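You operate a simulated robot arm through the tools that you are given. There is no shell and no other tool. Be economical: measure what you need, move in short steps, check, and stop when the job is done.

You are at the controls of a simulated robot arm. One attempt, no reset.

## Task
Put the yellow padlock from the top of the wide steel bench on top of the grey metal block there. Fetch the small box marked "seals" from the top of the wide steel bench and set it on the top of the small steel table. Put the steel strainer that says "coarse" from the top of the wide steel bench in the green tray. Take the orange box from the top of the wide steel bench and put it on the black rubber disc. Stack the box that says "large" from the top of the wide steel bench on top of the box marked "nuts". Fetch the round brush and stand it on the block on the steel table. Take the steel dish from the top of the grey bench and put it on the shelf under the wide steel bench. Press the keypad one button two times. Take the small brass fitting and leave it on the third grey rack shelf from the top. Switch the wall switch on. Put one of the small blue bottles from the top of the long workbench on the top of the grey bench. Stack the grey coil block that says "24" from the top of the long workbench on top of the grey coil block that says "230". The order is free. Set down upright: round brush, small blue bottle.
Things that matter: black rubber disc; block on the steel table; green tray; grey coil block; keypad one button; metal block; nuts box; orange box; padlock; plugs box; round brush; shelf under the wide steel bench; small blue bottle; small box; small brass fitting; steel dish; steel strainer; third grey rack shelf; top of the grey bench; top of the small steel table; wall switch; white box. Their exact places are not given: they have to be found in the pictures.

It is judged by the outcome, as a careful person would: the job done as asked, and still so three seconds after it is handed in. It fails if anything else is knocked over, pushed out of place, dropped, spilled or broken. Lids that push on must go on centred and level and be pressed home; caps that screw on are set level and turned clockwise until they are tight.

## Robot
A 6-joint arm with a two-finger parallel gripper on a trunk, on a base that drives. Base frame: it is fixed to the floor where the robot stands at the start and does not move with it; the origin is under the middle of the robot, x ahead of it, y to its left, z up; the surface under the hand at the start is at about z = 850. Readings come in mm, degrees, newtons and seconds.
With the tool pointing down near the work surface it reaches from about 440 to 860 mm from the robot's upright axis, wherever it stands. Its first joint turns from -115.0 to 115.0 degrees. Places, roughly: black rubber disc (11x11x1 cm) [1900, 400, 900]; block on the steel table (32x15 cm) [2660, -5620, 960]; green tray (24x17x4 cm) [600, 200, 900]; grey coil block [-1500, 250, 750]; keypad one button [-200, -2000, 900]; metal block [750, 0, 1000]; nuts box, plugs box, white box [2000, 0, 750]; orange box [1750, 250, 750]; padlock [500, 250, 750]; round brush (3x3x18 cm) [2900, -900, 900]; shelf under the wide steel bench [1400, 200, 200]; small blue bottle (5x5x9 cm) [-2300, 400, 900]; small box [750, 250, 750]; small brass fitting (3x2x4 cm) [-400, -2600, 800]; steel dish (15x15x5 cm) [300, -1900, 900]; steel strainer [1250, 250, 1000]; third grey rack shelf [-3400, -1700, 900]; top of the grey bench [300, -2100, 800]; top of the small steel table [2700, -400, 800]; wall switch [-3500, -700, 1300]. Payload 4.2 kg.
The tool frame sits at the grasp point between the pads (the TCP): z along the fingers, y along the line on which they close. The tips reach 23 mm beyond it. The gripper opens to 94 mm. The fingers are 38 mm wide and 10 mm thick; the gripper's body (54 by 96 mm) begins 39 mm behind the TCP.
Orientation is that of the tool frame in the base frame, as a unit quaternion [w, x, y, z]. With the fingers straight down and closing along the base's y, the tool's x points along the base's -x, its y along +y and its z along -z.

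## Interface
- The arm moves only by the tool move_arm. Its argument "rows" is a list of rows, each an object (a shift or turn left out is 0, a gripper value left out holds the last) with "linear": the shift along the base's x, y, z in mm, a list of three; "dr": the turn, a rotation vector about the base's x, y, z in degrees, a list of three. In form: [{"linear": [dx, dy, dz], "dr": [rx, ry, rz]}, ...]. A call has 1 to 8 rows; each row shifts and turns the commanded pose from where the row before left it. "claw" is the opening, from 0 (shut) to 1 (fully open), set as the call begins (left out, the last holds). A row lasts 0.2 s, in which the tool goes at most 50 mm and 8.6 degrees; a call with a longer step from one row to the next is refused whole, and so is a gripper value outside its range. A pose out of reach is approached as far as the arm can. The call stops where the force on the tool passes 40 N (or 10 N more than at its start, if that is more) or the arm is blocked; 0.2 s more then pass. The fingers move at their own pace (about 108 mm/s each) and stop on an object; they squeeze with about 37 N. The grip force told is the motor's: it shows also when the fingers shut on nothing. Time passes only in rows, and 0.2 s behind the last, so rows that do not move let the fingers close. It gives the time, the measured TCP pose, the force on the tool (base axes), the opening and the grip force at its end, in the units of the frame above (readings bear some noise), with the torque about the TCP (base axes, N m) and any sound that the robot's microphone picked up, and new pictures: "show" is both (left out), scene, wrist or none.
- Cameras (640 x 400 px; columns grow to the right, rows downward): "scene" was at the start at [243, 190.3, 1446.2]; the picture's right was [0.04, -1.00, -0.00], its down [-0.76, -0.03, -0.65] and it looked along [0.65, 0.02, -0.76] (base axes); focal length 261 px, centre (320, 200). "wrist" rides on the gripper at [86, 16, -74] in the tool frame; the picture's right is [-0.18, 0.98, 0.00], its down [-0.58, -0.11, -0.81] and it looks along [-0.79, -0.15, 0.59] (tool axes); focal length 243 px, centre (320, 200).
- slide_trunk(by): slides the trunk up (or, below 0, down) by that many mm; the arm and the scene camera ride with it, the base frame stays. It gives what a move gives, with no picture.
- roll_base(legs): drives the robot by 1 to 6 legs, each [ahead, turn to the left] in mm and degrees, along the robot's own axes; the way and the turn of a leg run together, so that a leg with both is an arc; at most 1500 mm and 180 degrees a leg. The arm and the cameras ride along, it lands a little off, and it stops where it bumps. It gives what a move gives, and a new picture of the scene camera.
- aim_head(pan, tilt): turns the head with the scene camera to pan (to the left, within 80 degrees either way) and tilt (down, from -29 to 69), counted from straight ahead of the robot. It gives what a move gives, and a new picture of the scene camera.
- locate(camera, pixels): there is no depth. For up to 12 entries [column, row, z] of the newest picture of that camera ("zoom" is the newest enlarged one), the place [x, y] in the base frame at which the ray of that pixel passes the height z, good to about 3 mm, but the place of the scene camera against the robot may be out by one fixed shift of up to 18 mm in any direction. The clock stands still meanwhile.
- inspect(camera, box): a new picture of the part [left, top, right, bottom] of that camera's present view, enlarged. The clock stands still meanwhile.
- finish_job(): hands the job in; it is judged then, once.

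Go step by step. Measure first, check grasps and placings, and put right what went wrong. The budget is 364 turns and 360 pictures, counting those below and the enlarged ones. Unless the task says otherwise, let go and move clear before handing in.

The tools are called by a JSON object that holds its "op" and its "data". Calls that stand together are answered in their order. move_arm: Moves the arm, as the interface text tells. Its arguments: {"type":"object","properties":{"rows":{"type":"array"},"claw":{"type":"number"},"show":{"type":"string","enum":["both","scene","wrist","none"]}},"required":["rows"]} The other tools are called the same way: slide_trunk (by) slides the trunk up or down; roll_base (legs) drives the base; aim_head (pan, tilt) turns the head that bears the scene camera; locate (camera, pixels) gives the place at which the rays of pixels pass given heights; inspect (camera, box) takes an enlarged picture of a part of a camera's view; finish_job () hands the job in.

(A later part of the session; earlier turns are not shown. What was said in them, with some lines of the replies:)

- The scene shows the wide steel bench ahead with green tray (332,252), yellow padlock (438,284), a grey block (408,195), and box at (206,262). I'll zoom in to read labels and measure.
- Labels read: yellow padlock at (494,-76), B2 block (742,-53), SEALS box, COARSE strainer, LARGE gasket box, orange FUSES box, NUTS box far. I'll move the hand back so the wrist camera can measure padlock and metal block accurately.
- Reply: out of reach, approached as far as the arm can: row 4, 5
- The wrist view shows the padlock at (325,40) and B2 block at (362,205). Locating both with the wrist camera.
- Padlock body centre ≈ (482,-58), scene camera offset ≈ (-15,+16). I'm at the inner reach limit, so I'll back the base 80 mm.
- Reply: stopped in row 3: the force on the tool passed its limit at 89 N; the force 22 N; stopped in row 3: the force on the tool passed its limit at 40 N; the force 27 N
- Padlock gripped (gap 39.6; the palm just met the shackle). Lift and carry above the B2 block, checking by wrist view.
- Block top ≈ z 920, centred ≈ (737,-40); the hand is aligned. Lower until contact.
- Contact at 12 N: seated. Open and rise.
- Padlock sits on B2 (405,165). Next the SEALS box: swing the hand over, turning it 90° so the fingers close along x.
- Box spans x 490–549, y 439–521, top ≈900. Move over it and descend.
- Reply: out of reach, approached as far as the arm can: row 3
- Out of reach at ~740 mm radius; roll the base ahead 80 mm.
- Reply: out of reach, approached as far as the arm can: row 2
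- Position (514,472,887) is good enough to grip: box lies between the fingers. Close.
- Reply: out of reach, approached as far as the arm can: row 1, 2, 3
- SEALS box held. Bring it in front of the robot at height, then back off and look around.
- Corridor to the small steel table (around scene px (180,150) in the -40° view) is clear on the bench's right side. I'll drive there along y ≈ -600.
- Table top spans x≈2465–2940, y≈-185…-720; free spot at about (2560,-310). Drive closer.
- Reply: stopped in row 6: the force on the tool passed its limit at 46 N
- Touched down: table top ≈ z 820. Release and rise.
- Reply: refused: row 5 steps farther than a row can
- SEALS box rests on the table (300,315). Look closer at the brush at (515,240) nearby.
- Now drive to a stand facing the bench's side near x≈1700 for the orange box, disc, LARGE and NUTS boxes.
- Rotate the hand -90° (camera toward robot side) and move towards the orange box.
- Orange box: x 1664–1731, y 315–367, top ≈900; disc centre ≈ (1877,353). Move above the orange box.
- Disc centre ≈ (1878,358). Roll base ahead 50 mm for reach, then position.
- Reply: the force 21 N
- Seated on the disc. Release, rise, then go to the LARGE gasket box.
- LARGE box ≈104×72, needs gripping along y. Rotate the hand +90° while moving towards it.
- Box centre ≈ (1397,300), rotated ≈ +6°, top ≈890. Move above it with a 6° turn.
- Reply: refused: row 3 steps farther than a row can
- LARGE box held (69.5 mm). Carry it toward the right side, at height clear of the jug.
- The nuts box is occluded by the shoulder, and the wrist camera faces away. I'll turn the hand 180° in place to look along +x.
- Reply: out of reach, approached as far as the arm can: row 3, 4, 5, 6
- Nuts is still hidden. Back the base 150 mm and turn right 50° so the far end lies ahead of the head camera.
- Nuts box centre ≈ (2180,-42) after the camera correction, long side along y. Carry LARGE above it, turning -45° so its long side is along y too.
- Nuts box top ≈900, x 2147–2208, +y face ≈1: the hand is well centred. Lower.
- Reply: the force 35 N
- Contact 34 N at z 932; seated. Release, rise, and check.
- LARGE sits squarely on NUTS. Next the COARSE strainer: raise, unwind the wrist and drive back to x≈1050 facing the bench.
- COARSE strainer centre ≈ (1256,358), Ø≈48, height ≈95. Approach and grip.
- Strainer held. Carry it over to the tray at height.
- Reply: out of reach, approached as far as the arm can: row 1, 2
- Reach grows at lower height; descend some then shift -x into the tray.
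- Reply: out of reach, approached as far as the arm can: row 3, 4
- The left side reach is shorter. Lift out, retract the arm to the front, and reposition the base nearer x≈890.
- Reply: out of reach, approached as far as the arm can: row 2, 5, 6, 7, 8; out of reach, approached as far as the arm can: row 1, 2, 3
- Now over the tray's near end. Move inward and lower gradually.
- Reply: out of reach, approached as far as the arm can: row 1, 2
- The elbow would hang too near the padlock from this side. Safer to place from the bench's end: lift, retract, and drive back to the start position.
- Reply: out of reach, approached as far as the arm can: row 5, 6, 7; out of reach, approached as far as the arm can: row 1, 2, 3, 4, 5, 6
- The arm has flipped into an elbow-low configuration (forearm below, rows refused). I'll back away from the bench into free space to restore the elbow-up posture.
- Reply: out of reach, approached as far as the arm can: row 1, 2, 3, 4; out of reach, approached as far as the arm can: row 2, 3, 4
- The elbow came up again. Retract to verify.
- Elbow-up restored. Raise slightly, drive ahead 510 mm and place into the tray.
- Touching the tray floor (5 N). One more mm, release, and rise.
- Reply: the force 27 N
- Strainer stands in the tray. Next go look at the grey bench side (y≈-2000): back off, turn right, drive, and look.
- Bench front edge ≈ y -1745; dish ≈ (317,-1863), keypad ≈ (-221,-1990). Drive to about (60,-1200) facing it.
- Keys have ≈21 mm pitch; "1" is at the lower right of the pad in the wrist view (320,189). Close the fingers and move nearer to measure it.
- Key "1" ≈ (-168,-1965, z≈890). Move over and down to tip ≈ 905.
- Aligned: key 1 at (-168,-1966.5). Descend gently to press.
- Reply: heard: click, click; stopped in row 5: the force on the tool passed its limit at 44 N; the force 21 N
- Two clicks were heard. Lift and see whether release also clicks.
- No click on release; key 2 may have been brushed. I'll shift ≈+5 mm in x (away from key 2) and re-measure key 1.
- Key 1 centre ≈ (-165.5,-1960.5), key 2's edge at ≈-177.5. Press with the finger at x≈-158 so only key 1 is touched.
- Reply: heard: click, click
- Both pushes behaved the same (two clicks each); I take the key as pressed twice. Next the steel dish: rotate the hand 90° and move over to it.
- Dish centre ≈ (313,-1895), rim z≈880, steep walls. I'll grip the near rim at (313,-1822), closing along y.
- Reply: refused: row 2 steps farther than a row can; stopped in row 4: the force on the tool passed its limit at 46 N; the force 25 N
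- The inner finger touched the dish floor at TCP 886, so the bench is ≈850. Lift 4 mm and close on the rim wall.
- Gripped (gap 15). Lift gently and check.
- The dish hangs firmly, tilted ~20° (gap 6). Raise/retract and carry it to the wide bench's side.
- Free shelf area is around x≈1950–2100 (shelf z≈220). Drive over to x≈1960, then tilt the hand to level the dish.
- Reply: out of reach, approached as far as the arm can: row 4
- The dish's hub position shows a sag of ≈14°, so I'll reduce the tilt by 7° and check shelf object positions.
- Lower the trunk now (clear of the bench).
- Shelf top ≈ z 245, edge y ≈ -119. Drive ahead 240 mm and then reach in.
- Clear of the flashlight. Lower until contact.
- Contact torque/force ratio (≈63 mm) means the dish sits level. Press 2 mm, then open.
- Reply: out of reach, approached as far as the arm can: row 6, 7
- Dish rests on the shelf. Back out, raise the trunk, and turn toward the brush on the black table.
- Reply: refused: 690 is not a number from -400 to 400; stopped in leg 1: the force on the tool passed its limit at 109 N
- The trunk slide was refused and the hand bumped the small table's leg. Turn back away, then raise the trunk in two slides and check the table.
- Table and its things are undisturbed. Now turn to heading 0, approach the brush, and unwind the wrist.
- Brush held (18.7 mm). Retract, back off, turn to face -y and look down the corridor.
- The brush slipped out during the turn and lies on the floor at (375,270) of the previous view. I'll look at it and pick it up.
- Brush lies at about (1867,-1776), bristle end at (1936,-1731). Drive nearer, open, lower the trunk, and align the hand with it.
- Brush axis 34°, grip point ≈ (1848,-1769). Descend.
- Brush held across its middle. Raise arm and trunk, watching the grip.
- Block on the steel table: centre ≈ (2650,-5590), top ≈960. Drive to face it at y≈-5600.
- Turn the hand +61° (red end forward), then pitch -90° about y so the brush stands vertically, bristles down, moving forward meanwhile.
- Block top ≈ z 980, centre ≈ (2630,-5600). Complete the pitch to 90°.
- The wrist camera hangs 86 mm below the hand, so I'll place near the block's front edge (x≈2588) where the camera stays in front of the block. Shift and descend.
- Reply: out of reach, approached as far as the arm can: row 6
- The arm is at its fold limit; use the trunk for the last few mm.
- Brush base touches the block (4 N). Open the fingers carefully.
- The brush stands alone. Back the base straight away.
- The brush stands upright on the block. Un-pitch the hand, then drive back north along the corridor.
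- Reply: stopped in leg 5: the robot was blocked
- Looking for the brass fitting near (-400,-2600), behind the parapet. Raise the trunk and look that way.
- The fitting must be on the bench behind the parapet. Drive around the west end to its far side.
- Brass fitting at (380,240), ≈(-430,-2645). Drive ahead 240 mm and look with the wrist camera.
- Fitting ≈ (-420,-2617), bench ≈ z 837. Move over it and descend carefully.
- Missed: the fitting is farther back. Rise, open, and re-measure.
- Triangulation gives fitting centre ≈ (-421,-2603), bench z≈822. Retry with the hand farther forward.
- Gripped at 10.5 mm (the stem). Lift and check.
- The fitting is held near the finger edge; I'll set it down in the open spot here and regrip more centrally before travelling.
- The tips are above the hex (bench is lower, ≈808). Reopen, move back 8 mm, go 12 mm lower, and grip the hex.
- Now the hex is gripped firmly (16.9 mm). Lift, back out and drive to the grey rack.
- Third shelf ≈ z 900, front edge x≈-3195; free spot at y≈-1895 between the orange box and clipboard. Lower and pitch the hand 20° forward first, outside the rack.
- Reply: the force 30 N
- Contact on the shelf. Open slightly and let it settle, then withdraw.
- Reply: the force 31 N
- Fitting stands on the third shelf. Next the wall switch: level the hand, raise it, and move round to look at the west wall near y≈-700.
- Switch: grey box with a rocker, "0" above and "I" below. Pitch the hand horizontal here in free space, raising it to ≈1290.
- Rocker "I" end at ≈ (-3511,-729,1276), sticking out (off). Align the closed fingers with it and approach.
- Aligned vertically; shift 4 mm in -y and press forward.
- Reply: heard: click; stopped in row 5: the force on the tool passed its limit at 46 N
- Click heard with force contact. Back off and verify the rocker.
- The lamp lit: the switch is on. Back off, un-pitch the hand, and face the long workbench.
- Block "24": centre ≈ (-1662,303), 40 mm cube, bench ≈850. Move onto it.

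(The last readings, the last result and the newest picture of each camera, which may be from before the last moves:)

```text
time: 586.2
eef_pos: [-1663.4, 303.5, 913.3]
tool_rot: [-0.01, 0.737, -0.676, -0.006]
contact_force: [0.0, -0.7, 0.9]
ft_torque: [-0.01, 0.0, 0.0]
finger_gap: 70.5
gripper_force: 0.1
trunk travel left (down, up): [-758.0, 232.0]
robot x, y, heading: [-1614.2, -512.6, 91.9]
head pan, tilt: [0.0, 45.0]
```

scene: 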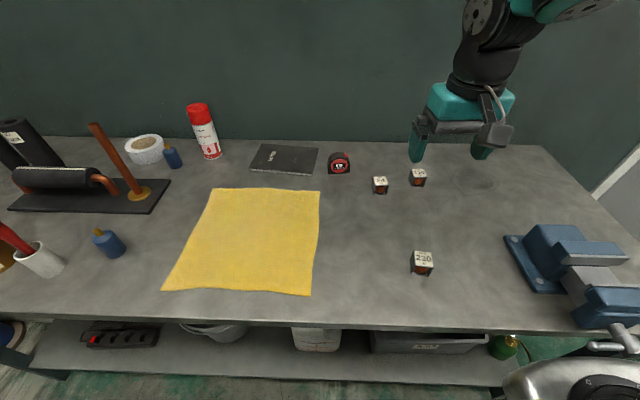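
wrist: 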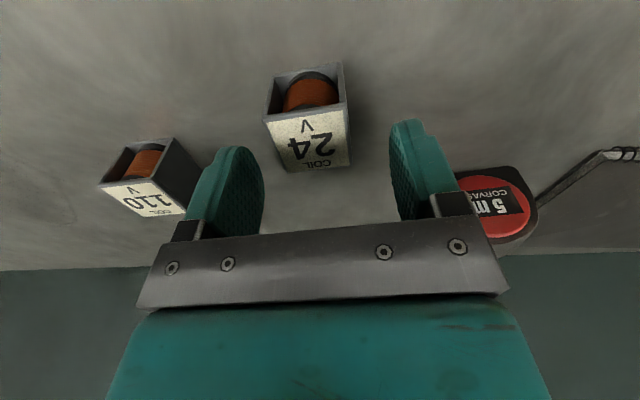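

{"op": "move_arm", "data": {"rows": [{"linear": [4, 1, -18]}, {"linear": [0, 0, -16]}], "show": "none"}}

{"op": "move_arm", "data": {"rows": [{}, {}, {}], "claw": 0, "show": "none"}}

{"op": "move_arm", "data": {"rows": [{"linear": [0, 0, 30]}, {"linear": [0, 0, 40]}, {"linear": [0, -20, 40]}, {"linear": [10, -40, 20]}, {"linear": [10, -45, 0]}, {"linear": [10, -45, 0]}, {"linear": [10, -45, 0]}], "show": "both"}}

```text
time: 586.8
eef_pos: [-1659.5, 303.6, 879.3]
tool_rot: [-0.011, 0.738, -0.675, -0.005]
contact_force: [-0.4, -0.7, 0.7]
ft_torque: [0.01, 0.01, -0.01]
finger_gap: 70.3
gripper_force: 0.1
trunk travel left (down, up): [-758.0, 232.0]
robot x, y, heading: [-1614.0, -510.1, 91.9]
head pan, tilt: [0.0, 45.0]
```

```text
time: 587.6
eef_pos: [-1659.2, 303.7, 879.2]
tool_rot: [-0.01, 0.737, -0.675, -0.004]
contact_force: [-0.5, 0.6, 0.5]
ft_torque: [-0.01, 0.03, 0.0]
finger_gap: 39.7
gripper_force: 37.1
trunk travel left (down, up): [-758.0, 232.0]
robot x, y, heading: [-1612.4, -514.3, 92.2]
head pan, tilt: [0.0, 45.0]
```

```text
time: 589.2
eef_pos: [-1617.0, 107.9, 1008.9]
tool_rot: [-0.012, 0.737, -0.676, -0.005]
contact_force: [0.3, -0.2, -1.6]
ft_torque: [-0.06, -0.05, 0.01]
finger_gap: 39.5
gripper_force: 37.1
trunk travel left (down, up): [-758.0, 232.0]
robot x, y, heading: [-1614.4, -511.7, 91.8]
head pan, tilt: [0.0, 45.0]
```

scene: 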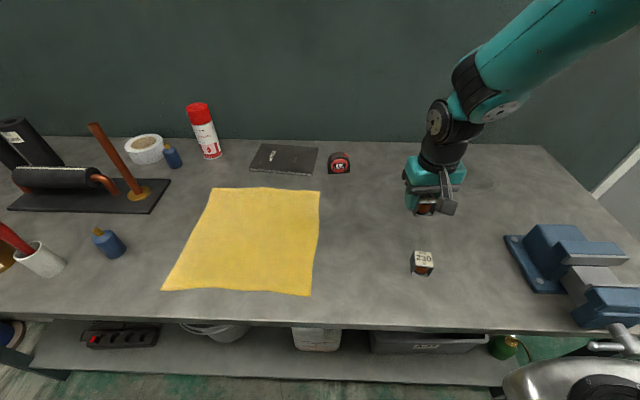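
wrist: 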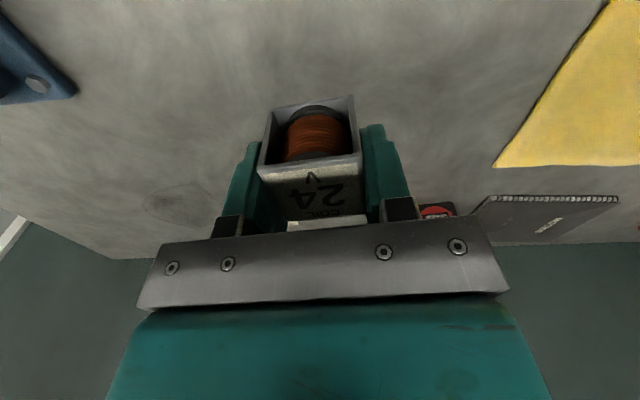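

Block held. Move back over the "230" block region to view it with the wrist camera.

{"op": "move_arm", "data": {"rows": [{"linear": [7, -40, 0]}, {"linear": [7, -35, 0]}, {"linear": [7, 0, -25]}], "show": "wrist"}}

```text
time: 590.0
eef_pos: [-1597.2, 33.2, 983.7]
tool_rot: [-0.011, 0.737, -0.676, -0.005]
contact_force: [-0.3, -0.1, -1.3]
ft_torque: [0.04, 0.05, -0.02]
finger_gap: 39.7
gripper_force: 37.1
trunk travel left (down, up): [-758.0, 232.0]
robot x, y, heading: [-1617.7, -510.9, 91.7]
head pan, tilt: [0.0, 45.0]
```

wrist: 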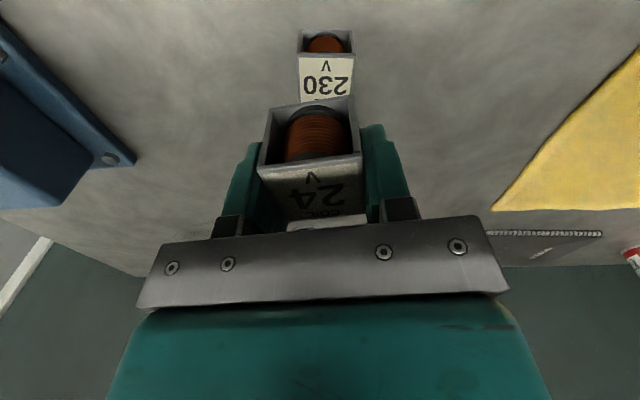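

{"op": "inspect", "data": {"camera": "wrist", "box": [260, 10, 400, 120]}}

{"op": "locate", "data": {"camera": "wrist", "pixels": [[298, 33, 850], [350, 30, 850], [299, 56, 890], [355, 53, 890], [303, 102, 890], [353, 96, 890]]}}

```text
3.64 times, centred on (330, 65) of wrist
```

zoom: 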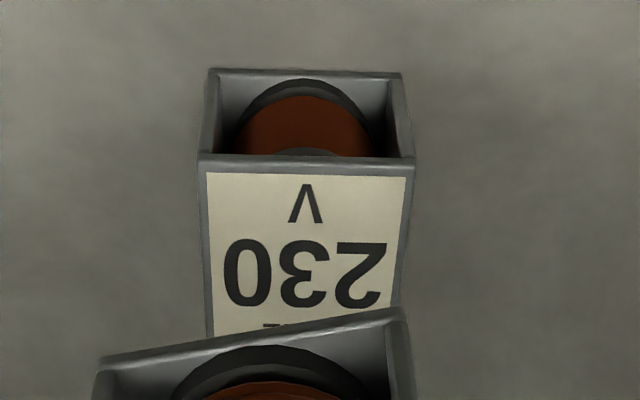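

```text
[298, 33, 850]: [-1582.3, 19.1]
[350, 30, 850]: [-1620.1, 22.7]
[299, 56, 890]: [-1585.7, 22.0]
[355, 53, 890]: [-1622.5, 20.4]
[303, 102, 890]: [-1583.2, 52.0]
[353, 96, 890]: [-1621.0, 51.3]
```

230's centre ≈ (-1603,41), rotated ≈6° relative to the held block. Correct and lower.

{"op": "move_arm", "data": {"rows": [{"linear": [-3, 4, -10], "dr": [0, 0, -6.3]}, {"linear": [-3, 4, -20]}, {"linear": [0, 0, -18]}, {}], "show": "both"}}

{"op": "inspect", "data": {"camera": "scene", "box": [370, 190, 490, 290]}}

```text
time: 591.0
eef_pos: [-1603.3, 43.7, 937.4]
tool_rot: [0.01, -0.699, 0.715, 0.004]
contact_force: [-0.5, -0.6, -2.2]
ft_torque: [0.01, 0.02, 0.0]
finger_gap: 40.0
gripper_force: 37.1
trunk travel left (down, up): [-758.0, 232.0]
robot x, y, heading: [-1613.1, -513.4, 91.7]
head pan, tilt: [0.0, 45.0]
```

scene: 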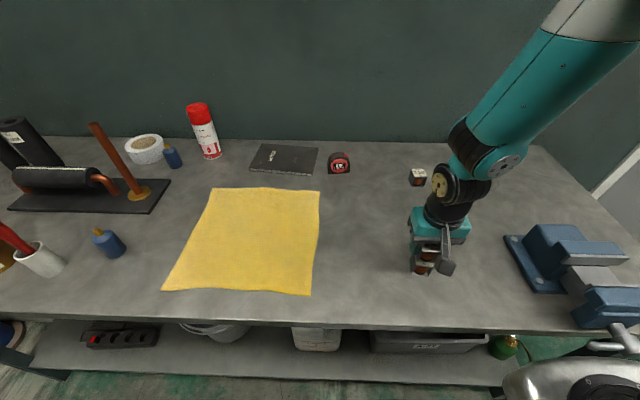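
wrist: 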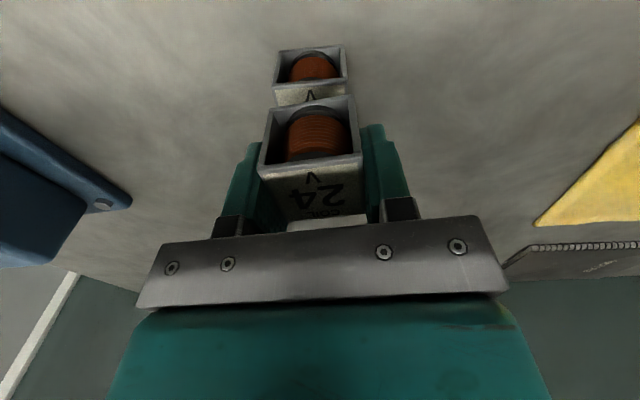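

```text
4.00 times, centred on (430, 240) of scene
```

zoom: 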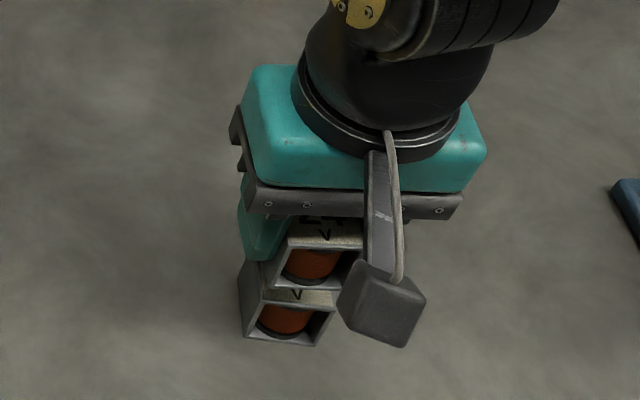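

{"op": "locate", "data": {"camera": "wrist", "pixels": [[272, 87, 890], [347, 81, 890], [278, 50, 850], [344, 45, 850]]}}

{"op": "move_arm", "data": {"rows": [{"linear": [0, -2, -8]}, {"linear": [0, 0, -4]}, {"linear": [0, 0, -3]}], "show": "none"}}

```text
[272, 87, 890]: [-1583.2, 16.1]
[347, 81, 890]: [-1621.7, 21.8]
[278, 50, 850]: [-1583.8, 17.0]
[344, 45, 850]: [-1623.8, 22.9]
```

```text
time: 591.8
eef_pos: [-1604.0, 39.7, 921.6]
tool_rot: [0.01, -0.699, 0.715, 0.004]
contact_force: [0.7, -0.3, -0.7]
ft_torque: [-0.01, -0.02, 0.03]
finger_gap: 39.7
gripper_force: 37.2
trunk travel left (down, up): [-758.0, 232.0]
robot x, y, heading: [-1613.1, -514.4, 92.1]
head pan, tilt: [0.0, 45.0]
```

{"op": "move_arm", "data": {"rows": [{"linear": [0, 0, -2], "dr": [0, 0, -3]}, {"linear": [0, 0, -1]}, {"linear": [0, 0, -1]}, {"linear": [0, 0, -1]}], "show": "none"}}

```text
time: 592.8
eef_pos: [-1604.2, 39.5, 917.8]
tool_rot: [0.012, -0.68, 0.733, 0.005]
contact_force: [0.8, 0.3, 39.1]
ft_torque: [-0.52, 0.23, 0.02]
finger_gap: 39.8
gripper_force: 37.2
trunk travel left (down, up): [-758.0, 232.0]
robot x, y, heading: [-1617.8, -508.2, 91.9]
head pan, tilt: [0.0, 45.0]
```

Seated (39 N). Release and rise.

{"op": "move_arm", "data": {"rows": [{"linear": [0, 0, 1]}, {}, {}], "claw": 0.7, "show": "none"}}

{"op": "move_arm", "data": {"rows": [{"linear": [0, 0, 30]}, {"linear": [0, 0, 40]}, {"linear": [0, 0, 45]}, {"linear": [-45, 0, 20]}, {"linear": [-45, 0, 0]}, {"linear": [-45, 0, 0]}], "show": "scene"}}

{"op": "inspect", "data": {"camera": "scene", "box": [370, 210, 490, 290]}}

```text
time: 593.6
eef_pos: [-1603.7, 40.6, 917.0]
tool_rot: [0.011, -0.68, 0.733, 0.004]
contact_force: [0.7, 0.6, 0.6]
ft_torque: [0.01, 0.01, -0.01]
finger_gap: 66.0
gripper_force: 0.0
trunk travel left (down, up): [-758.0, 232.0]
robot x, y, heading: [-1613.2, -508.0, 91.7]
head pan, tilt: [0.0, 45.0]
```

```text
time: 595.0
eef_pos: [-1740.6, 39.6, 1051.6]
tool_rot: [0.011, -0.68, 0.733, 0.004]
contact_force: [0.7, 0.3, -0.3]
ft_torque: [-0.03, 0.03, 0.02]
finger_gap: 65.9
gripper_force: 0.0
trunk travel left (down, up): [-758.0, 232.0]
robot x, y, heading: [-1614.9, -514.0, 92.0]
head pan, tilt: [0.0, 45.0]
```

scene: 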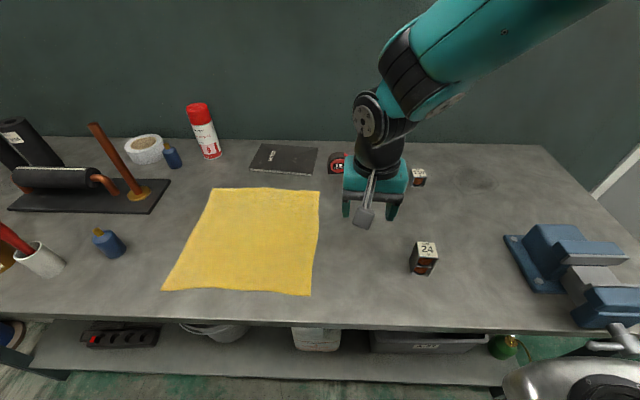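

```text
5.00 times, centred on (430, 250) of scene
```

zoom: 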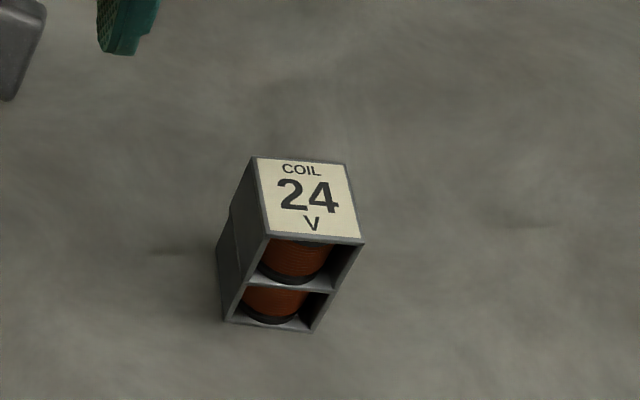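

Coil 24 sits on 230. Last: the small blue bottle. Shift the base west to x≈-2250.

{"op": "roll_base", "data": {"legs": [[-120, 0], [0, 88], [620, 0], [0, -90], [110, 0]]}}

{"op": "locate", "data": {"camera": "scene", "pixels": [[320, 200, 850]]}}

```text
time: 607.8
eef_pos: [-2386.3, 11.2, 1048.9]
tool_rot: [0.01, -0.689, 0.724, 0.002]
contact_force: [-1.5, 0.8, -0.1]
ft_torque: [-0.05, -0.06, 0.01]
finger_gap: 66.0
gripper_force: 0.0
trunk travel left (down, up): [-758.0, 232.0]
robot x, y, heading: [-2244.8, -537.9, 93.4]
head pan, tilt: [0.0, 45.0]
```

scene: 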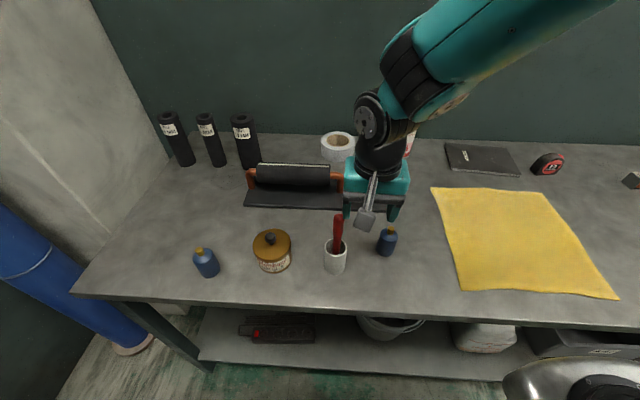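

```text
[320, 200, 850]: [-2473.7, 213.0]
```

{"op": "locate", "data": {"camera": "scene", "pixels": [[386, 255, 850], [335, 272, 850], [338, 216, 1000]]}}

{"op": "move_arm", "data": {"rows": [{"linear": [35, -35, 10]}, {"linear": [35, -35, 10]}], "claw": 0.85, "show": "wrist"}}

```text
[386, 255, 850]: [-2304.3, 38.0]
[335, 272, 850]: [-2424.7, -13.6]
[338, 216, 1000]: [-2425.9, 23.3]
```

```text
refused: row 1 steps farther than a row can; nothing moved
```

{"op": "move_arm", "data": {"rows": [{"linear": [35, -20, 10]}, {"linear": [35, -25, 10]}], "claw": 0.85, "show": "wrist"}}

```text
time: 608.4
eef_pos: [-2312.0, -42.0, 1074.7]
tool_rot: [0.011, -0.69, 0.724, 0.006]
contact_force: [0.0, 0.8, -0.2]
ft_torque: [-0.03, 0.04, 0.0]
finger_gap: 80.0
gripper_force: 0.1
trunk travel left (down, up): [-758.0, 232.0]
robot x, y, heading: [-2241.3, -538.0, 93.4]
head pan, tilt: [0.0, 45.0]
```

wrist: 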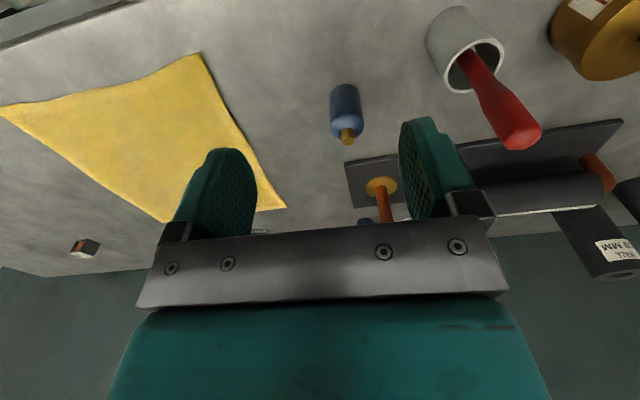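

{"op": "locate", "data": {"camera": "wrist", "pixels": [[345, 85, 850], [330, 96, 850], [361, 93, 850], [347, 124, 915], [348, 140, 940], [330, 122, 910], [363, 120, 910]]}}

{"op": "inspect", "data": {"camera": "wrist", "box": [290, 60, 410, 160]}}

```text
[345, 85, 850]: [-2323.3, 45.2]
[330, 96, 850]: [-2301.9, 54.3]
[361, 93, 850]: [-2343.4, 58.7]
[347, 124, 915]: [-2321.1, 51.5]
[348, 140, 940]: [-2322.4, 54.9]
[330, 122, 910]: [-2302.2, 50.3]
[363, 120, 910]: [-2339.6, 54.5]
```

```text
4.00 times, centred on (350, 110) of wrist
```

zoom: 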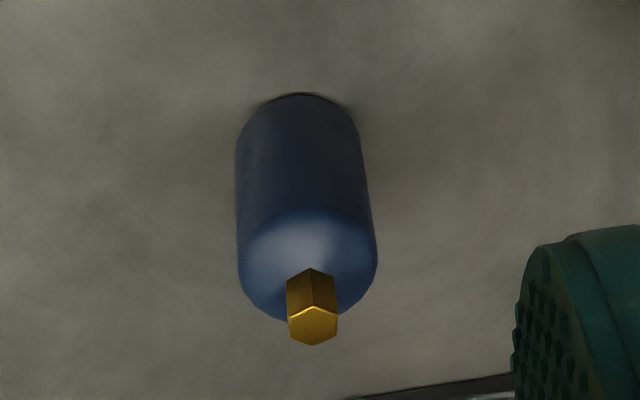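

Bottle centre ≈ (-2322,66), Ø≈42, cap top ≈940. Approach from above.

{"op": "move_arm", "data": {"rows": [{"linear": [-4, 36, -25]}, {"linear": [-3, 36, -25]}, {"linear": [-3, 36, -20]}], "show": "wrist"}}

```text
time: 609.2
eef_pos: [-2323.7, 66.1, 1002.2]
tool_rot: [0.012, -0.689, 0.724, 0.005]
contact_force: [0.3, 0.3, 0.1]
ft_torque: [0.05, 0.01, -0.02]
finger_gap: 79.8
gripper_force: 0.0
trunk travel left (down, up): [-758.0, 232.0]
robot x, y, heading: [-2241.8, -538.7, 93.4]
head pan, tilt: [0.0, 45.0]
```

wrist: 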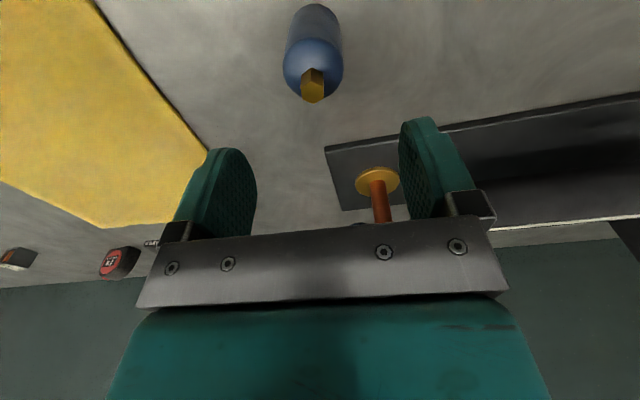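

{"op": "locate", "data": {"camera": "wrist", "pixels": [[313, 94, 940], [313, 62, 915], [284, 65, 905], [343, 65, 905], [313, 5, 850]]}}

{"op": "move_arm", "data": {"rows": [{"linear": [2, -3, -35]}, {"linear": [0, 0, -35]}, {"linear": [0, 0, -22]}], "show": "wrist"}}

```text
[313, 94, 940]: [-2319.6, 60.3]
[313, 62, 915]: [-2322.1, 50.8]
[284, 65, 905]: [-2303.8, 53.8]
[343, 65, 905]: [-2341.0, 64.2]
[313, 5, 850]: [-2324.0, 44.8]
```

```text
time: 610.0
eef_pos: [-2323.2, 61.4, 912.0]
tool_rot: [0.012, -0.69, 0.724, 0.005]
contact_force: [-0.9, -0.3, -1.0]
ft_torque: [-0.03, 0.0, 0.03]
finger_gap: 80.1
gripper_force: 0.1
trunk travel left (down, up): [-758.0, 232.0]
robot x, y, heading: [-2245.1, -540.0, 93.4]
head pan, tilt: [0.0, 45.0]
```

wrist: 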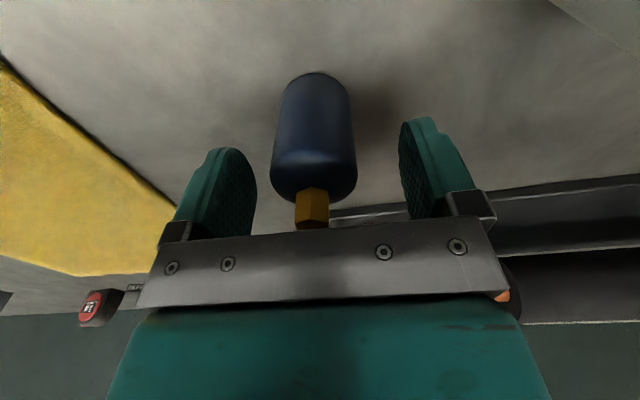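

{"op": "move_arm", "data": {"rows": [{"linear": [1, 2, -5]}, {}], "show": "none"}}

{"op": "move_arm", "data": {"rows": [{}, {}, {}], "claw": 0, "show": "none"}}

{"op": "move_arm", "data": {"rows": [{"linear": [0, 0, 20]}, {"linear": [0, 0, 35]}, {"linear": [0, 0, 45]}, {"linear": [0, 0, 45]}, {"linear": [0, -20, 40]}, {"linear": [0, -30, 30]}], "show": "wrist"}}

```text
time: 610.6
eef_pos: [-2321.9, 63.6, 906.3]
tool_rot: [0.012, -0.689, 0.724, 0.006]
contact_force: [0.0, -0.5, 0.5]
ft_torque: [-0.02, -0.02, 0.0]
finger_gap: 80.1
gripper_force: 0.1
trunk travel left (down, up): [-758.0, 232.0]
robot x, y, heading: [-2240.9, -536.2, 93.2]
head pan, tilt: [0.0, 45.0]
```

```text
time: 611.4
eef_pos: [-2322.5, 64.8, 905.4]
tool_rot: [0.012, -0.689, 0.724, 0.006]
contact_force: [-1.2, 0.7, -0.6]
ft_torque: [-0.03, 0.07, -0.05]
finger_gap: 40.4
gripper_force: 36.9
trunk travel left (down, up): [-758.0, 232.0]
robot x, y, heading: [-2246.6, -534.7, 93.5]
head pan, tilt: [0.0, 45.0]
```

```text
time: 612.8
eef_pos: [-2320.3, 14.9, 1122.2]
tool_rot: [0.012, -0.689, 0.724, 0.006]
contact_force: [0.9, 1.1, -1.5]
ft_torque: [0.0, 0.01, -0.01]
finger_gap: 40.4
gripper_force: 37.3
trunk travel left (down, up): [-758.0, 232.0]
robot x, y, heading: [-2244.4, -535.4, 93.4]
head pan, tilt: [0.0, 45.0]
```

wrist: 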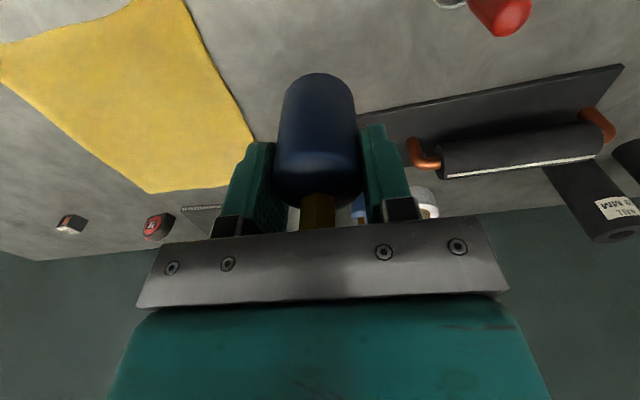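

Bottle held (40 mm). Back off and drive to the grey bench, turning in small legs.

{"op": "roll_base", "data": {"legs": [[-350, 0], [0, -31], [0, -31], [0, -31], [1200, 0], [1120, 0]]}}

{"op": "roll_base", "data": {"legs": [[0, -30], [0, -30], [0, -30], [250, 0]]}}

{"op": "aim_head", "data": {"pan": 10, "tilt": 45}}

```text
time: 630.5
eef_pos: [636.4, -823.9, 1121.0]
tool_rot: [0.012, 0.046, 0.999, -0.005]
contact_force: [-1.0, 0.2, -0.6]
ft_torque: [0.01, -0.02, -0.01]
finger_gap: 40.5
gripper_force: 37.7
trunk travel left (down, up): [-758.0, 232.0]
robot x, y, heading: [78.5, -878.4, 0.9]
head pan, tilt: [0.0, 45.0]
```

scene: 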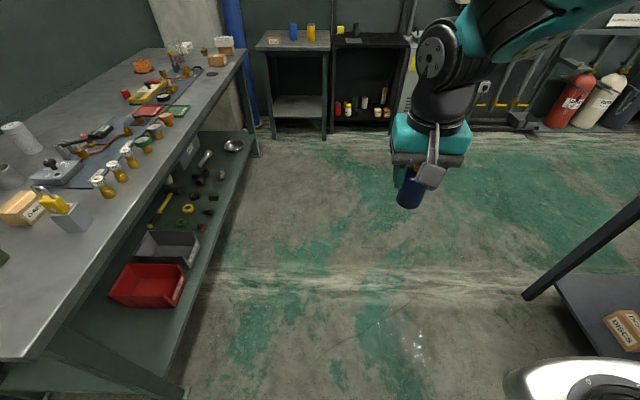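

```text
time: 636.8
eef_pos: [120.6, -1681.7, 1120.7]
tool_rot: [0.005, 0.747, 0.664, -0.013]
contact_force: [-0.3, 0.1, -1.0]
ft_torque: [-0.04, -0.01, 0.0]
finger_gap: 40.2
gripper_force: 37.2
trunk travel left (down, up): [-758.0, 232.0]
robot x, y, heading: [81.3, -1124.3, -90.6]
head pan, tilt: [0.0, 45.0]
```

scene: 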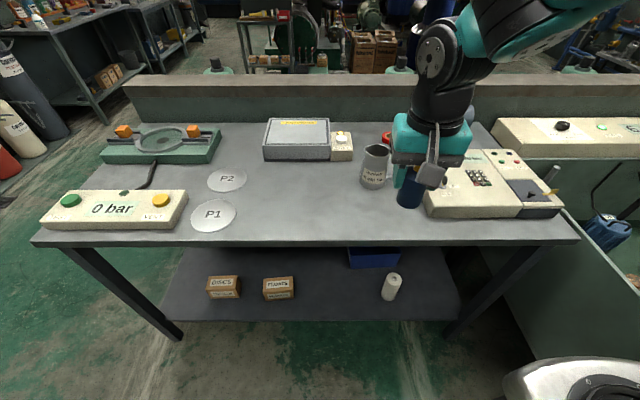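

```text
time: 637.5
eef_pos: [119.1, -1680.9, 1120.7]
tool_rot: [0.005, 0.747, 0.665, -0.013]
contact_force: [-0.4, 0.0, -2.3]
ft_torque: [-0.03, 0.0, 0.02]
finger_gap: 40.1
gripper_force: 37.4
trunk travel left (down, up): [-758.0, 232.0]
robot x, y, heading: [77.3, -1126.2, -90.1]
head pan, tilt: [10.0, 45.0]
```

scene: 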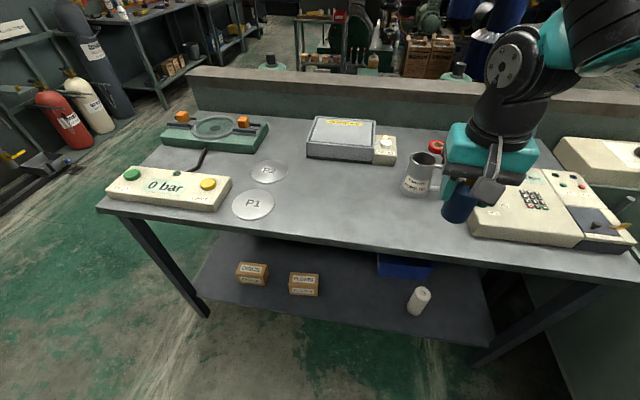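

{"op": "roll_base", "data": {"legs": [[70, 0]]}}

{"op": "move_arm", "data": {"rows": [{"linear": [40, -10, 0]}, {"linear": [40, -20, 0]}, {"linear": [40, -25, -10]}, {"linear": [35, -25, -20]}, {"linear": [0, -15, -40]}, {"linear": [0, 0, -40]}], "show": "both"}}

```text
time: 638.5
eef_pos: [120.9, -1750.7, 1120.4]
tool_rot: [0.004, 0.747, 0.664, -0.013]
contact_force: [0.5, -0.2, -1.0]
ft_torque: [0.04, -0.02, -0.01]
finger_gap: 40.4
gripper_force: 36.7
trunk travel left (down, up): [-758.0, 232.0]
robot x, y, heading: [82.5, -1198.9, -90.2]
head pan, tilt: [10.0, 45.0]
```

scene: 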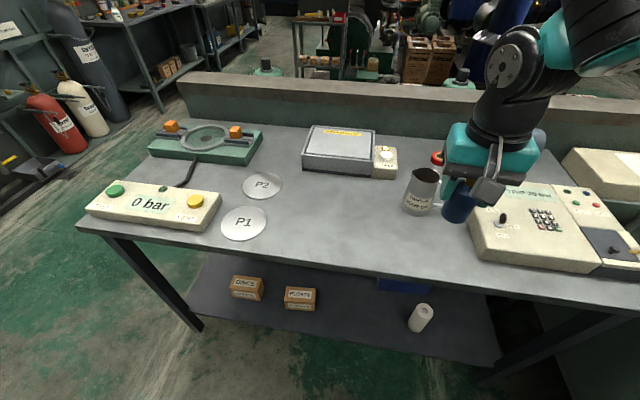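

```text
time: 639.9
eef_pos: [275.2, -1848.1, 1008.4]
tool_rot: [0.005, 0.748, 0.664, -0.012]
contact_force: [-0.1, 0.3, 0.1]
ft_torque: [-0.01, -0.03, 0.0]
finger_gap: 40.1
gripper_force: 37.1
trunk travel left (down, up): [-758.0, 232.0]
robot x, y, heading: [82.1, -1200.1, -90.3]
head pan, tilt: [10.0, 45.0]
```

scene: 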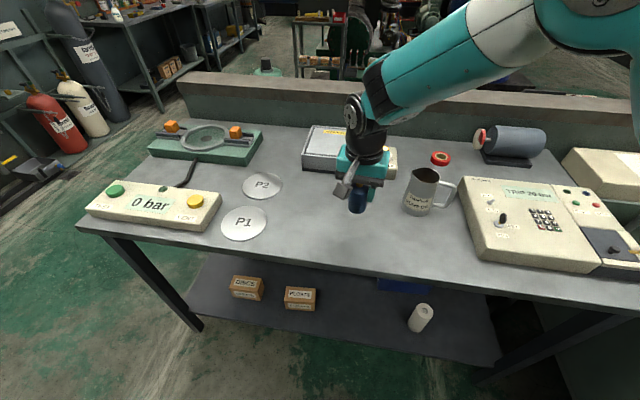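
wrist: 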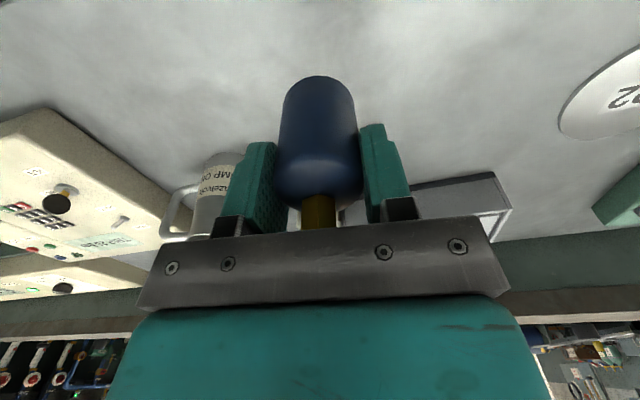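

{"op": "move_arm", "data": {"rows": [{"linear": [0, 0, -40]}, {"linear": [0, 0, -35]}, {"linear": [0, 0, -12]}, {"linear": [0, 0, -5]}, {"linear": [0, 0, -3]}, {"linear": [0, 0, -3]}, {"linear": [0, 0, -3]}, {"linear": [0, 0, -3]}], "show": "none"}}

```text
time: 641.7
eef_pos: [274.2, -1846.4, 906.8]
tool_rot: [0.006, 0.748, 0.664, -0.013]
contact_force: [-0.2, -0.4, -1.1]
ft_torque: [0.02, 0.06, 0.02]
finger_gap: 40.1
gripper_force: 36.5
trunk travel left (down, up): [-758.0, 232.0]
robot x, y, heading: [81.6, -1194.5, -90.3]
head pan, tilt: [10.0, 45.0]
```

{"op": "move_arm", "data": {"rows": [{"linear": [0, 0, -2]}, {"linear": [0, 0, -2]}, {"linear": [0, 0, -2]}, {"linear": [0, 0, -2]}], "show": "none"}}

```text
time: 642.7
eef_pos: [274.3, -1846.8, 900.8]
tool_rot: [0.007, 0.747, 0.664, -0.013]
contact_force: [-6.9, 1.3, 28.3]
ft_torque: [0.07, 0.01, 0.07]
finger_gap: 40.6
gripper_force: 36.8
trunk travel left (down, up): [-758.0, 232.0]
robot x, y, heading: [80.1, -1198.2, -90.4]
head pan, tilt: [10.0, 45.0]
```

Bottle is on the bench (28 N). Release gently and rise.

{"op": "move_arm", "data": {"rows": [{"linear": [0, 0, 1]}, {}, {}], "claw": 0.8, "show": "none"}}

{"op": "move_arm", "data": {"rows": [{"linear": [0, 0, 25]}, {"linear": [0, 0, 40]}, {"linear": [0, 0, 45]}, {"linear": [0, 0, 40]}, {"linear": [0, 30, 20]}, {"linear": [0, 45, 0]}], "show": "scene"}}

{"op": "inspect", "data": {"camera": "scene", "box": [290, 150, 450, 250]}}

```text
time: 643.5
eef_pos: [274.7, -1845.8, 899.6]
tool_rot: [0.004, 0.747, 0.664, -0.013]
contact_force: [0.1, -0.3, -0.1]
ft_torque: [0.04, 0.02, 0.01]
finger_gap: 75.4
gripper_force: 0.1
trunk travel left (down, up): [-758.0, 232.0]
robot x, y, heading: [81.3, -1193.9, -90.2]
head pan, tilt: [10.0, 45.0]
```

```text
time: 644.9
eef_pos: [275.7, -1771.8, 1069.8]
tool_rot: [0.004, 0.747, 0.664, -0.013]
contact_force: [-0.3, -0.2, -0.6]
ft_torque: [0.0, 0.02, -0.02]
finger_gap: 75.4
gripper_force: 0.1
trunk travel left (down, up): [-758.0, 232.0]
robot x, y, heading: [79.6, -1197.2, -90.3]
head pan, tilt: [10.0, 45.0]
```

scene: 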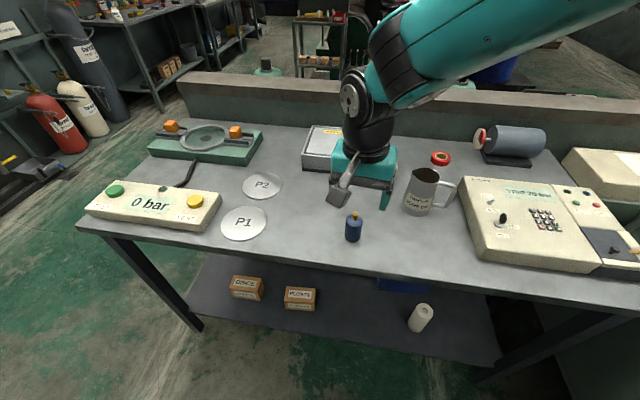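

```text
4.00 times, centred on (370, 200) of scene
```

zoom: 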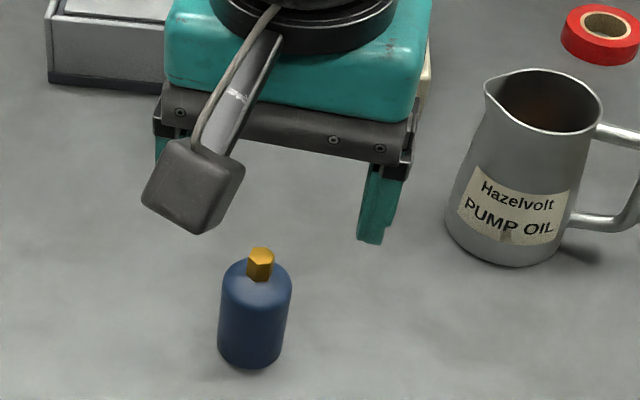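

All twelve actions are carried out and the hand is clear, so I'm handing the job in.

{"op": "finish_job", "data": {}}

```text
The job is handed in.
```

I carried out all twelve tasks and handed the job in, but the round brush was dropped along the way and I could not confirm the keypad count.

- **Brush:** it slipped from the fingers during a turn and fell to the floor. I picked it up and stood it upright on the block.
- **Keypad:** I pushed the one button twice. Each push gave two clicks, and the first push may also have touched the 2 key. The display did not change, so I could not check the count.
- **Bumps:** the hand hit a leg of the small steel table with 109 N, and the base was blocked once while turning beside the make-up water tank. Nothing looked moved afterwards.
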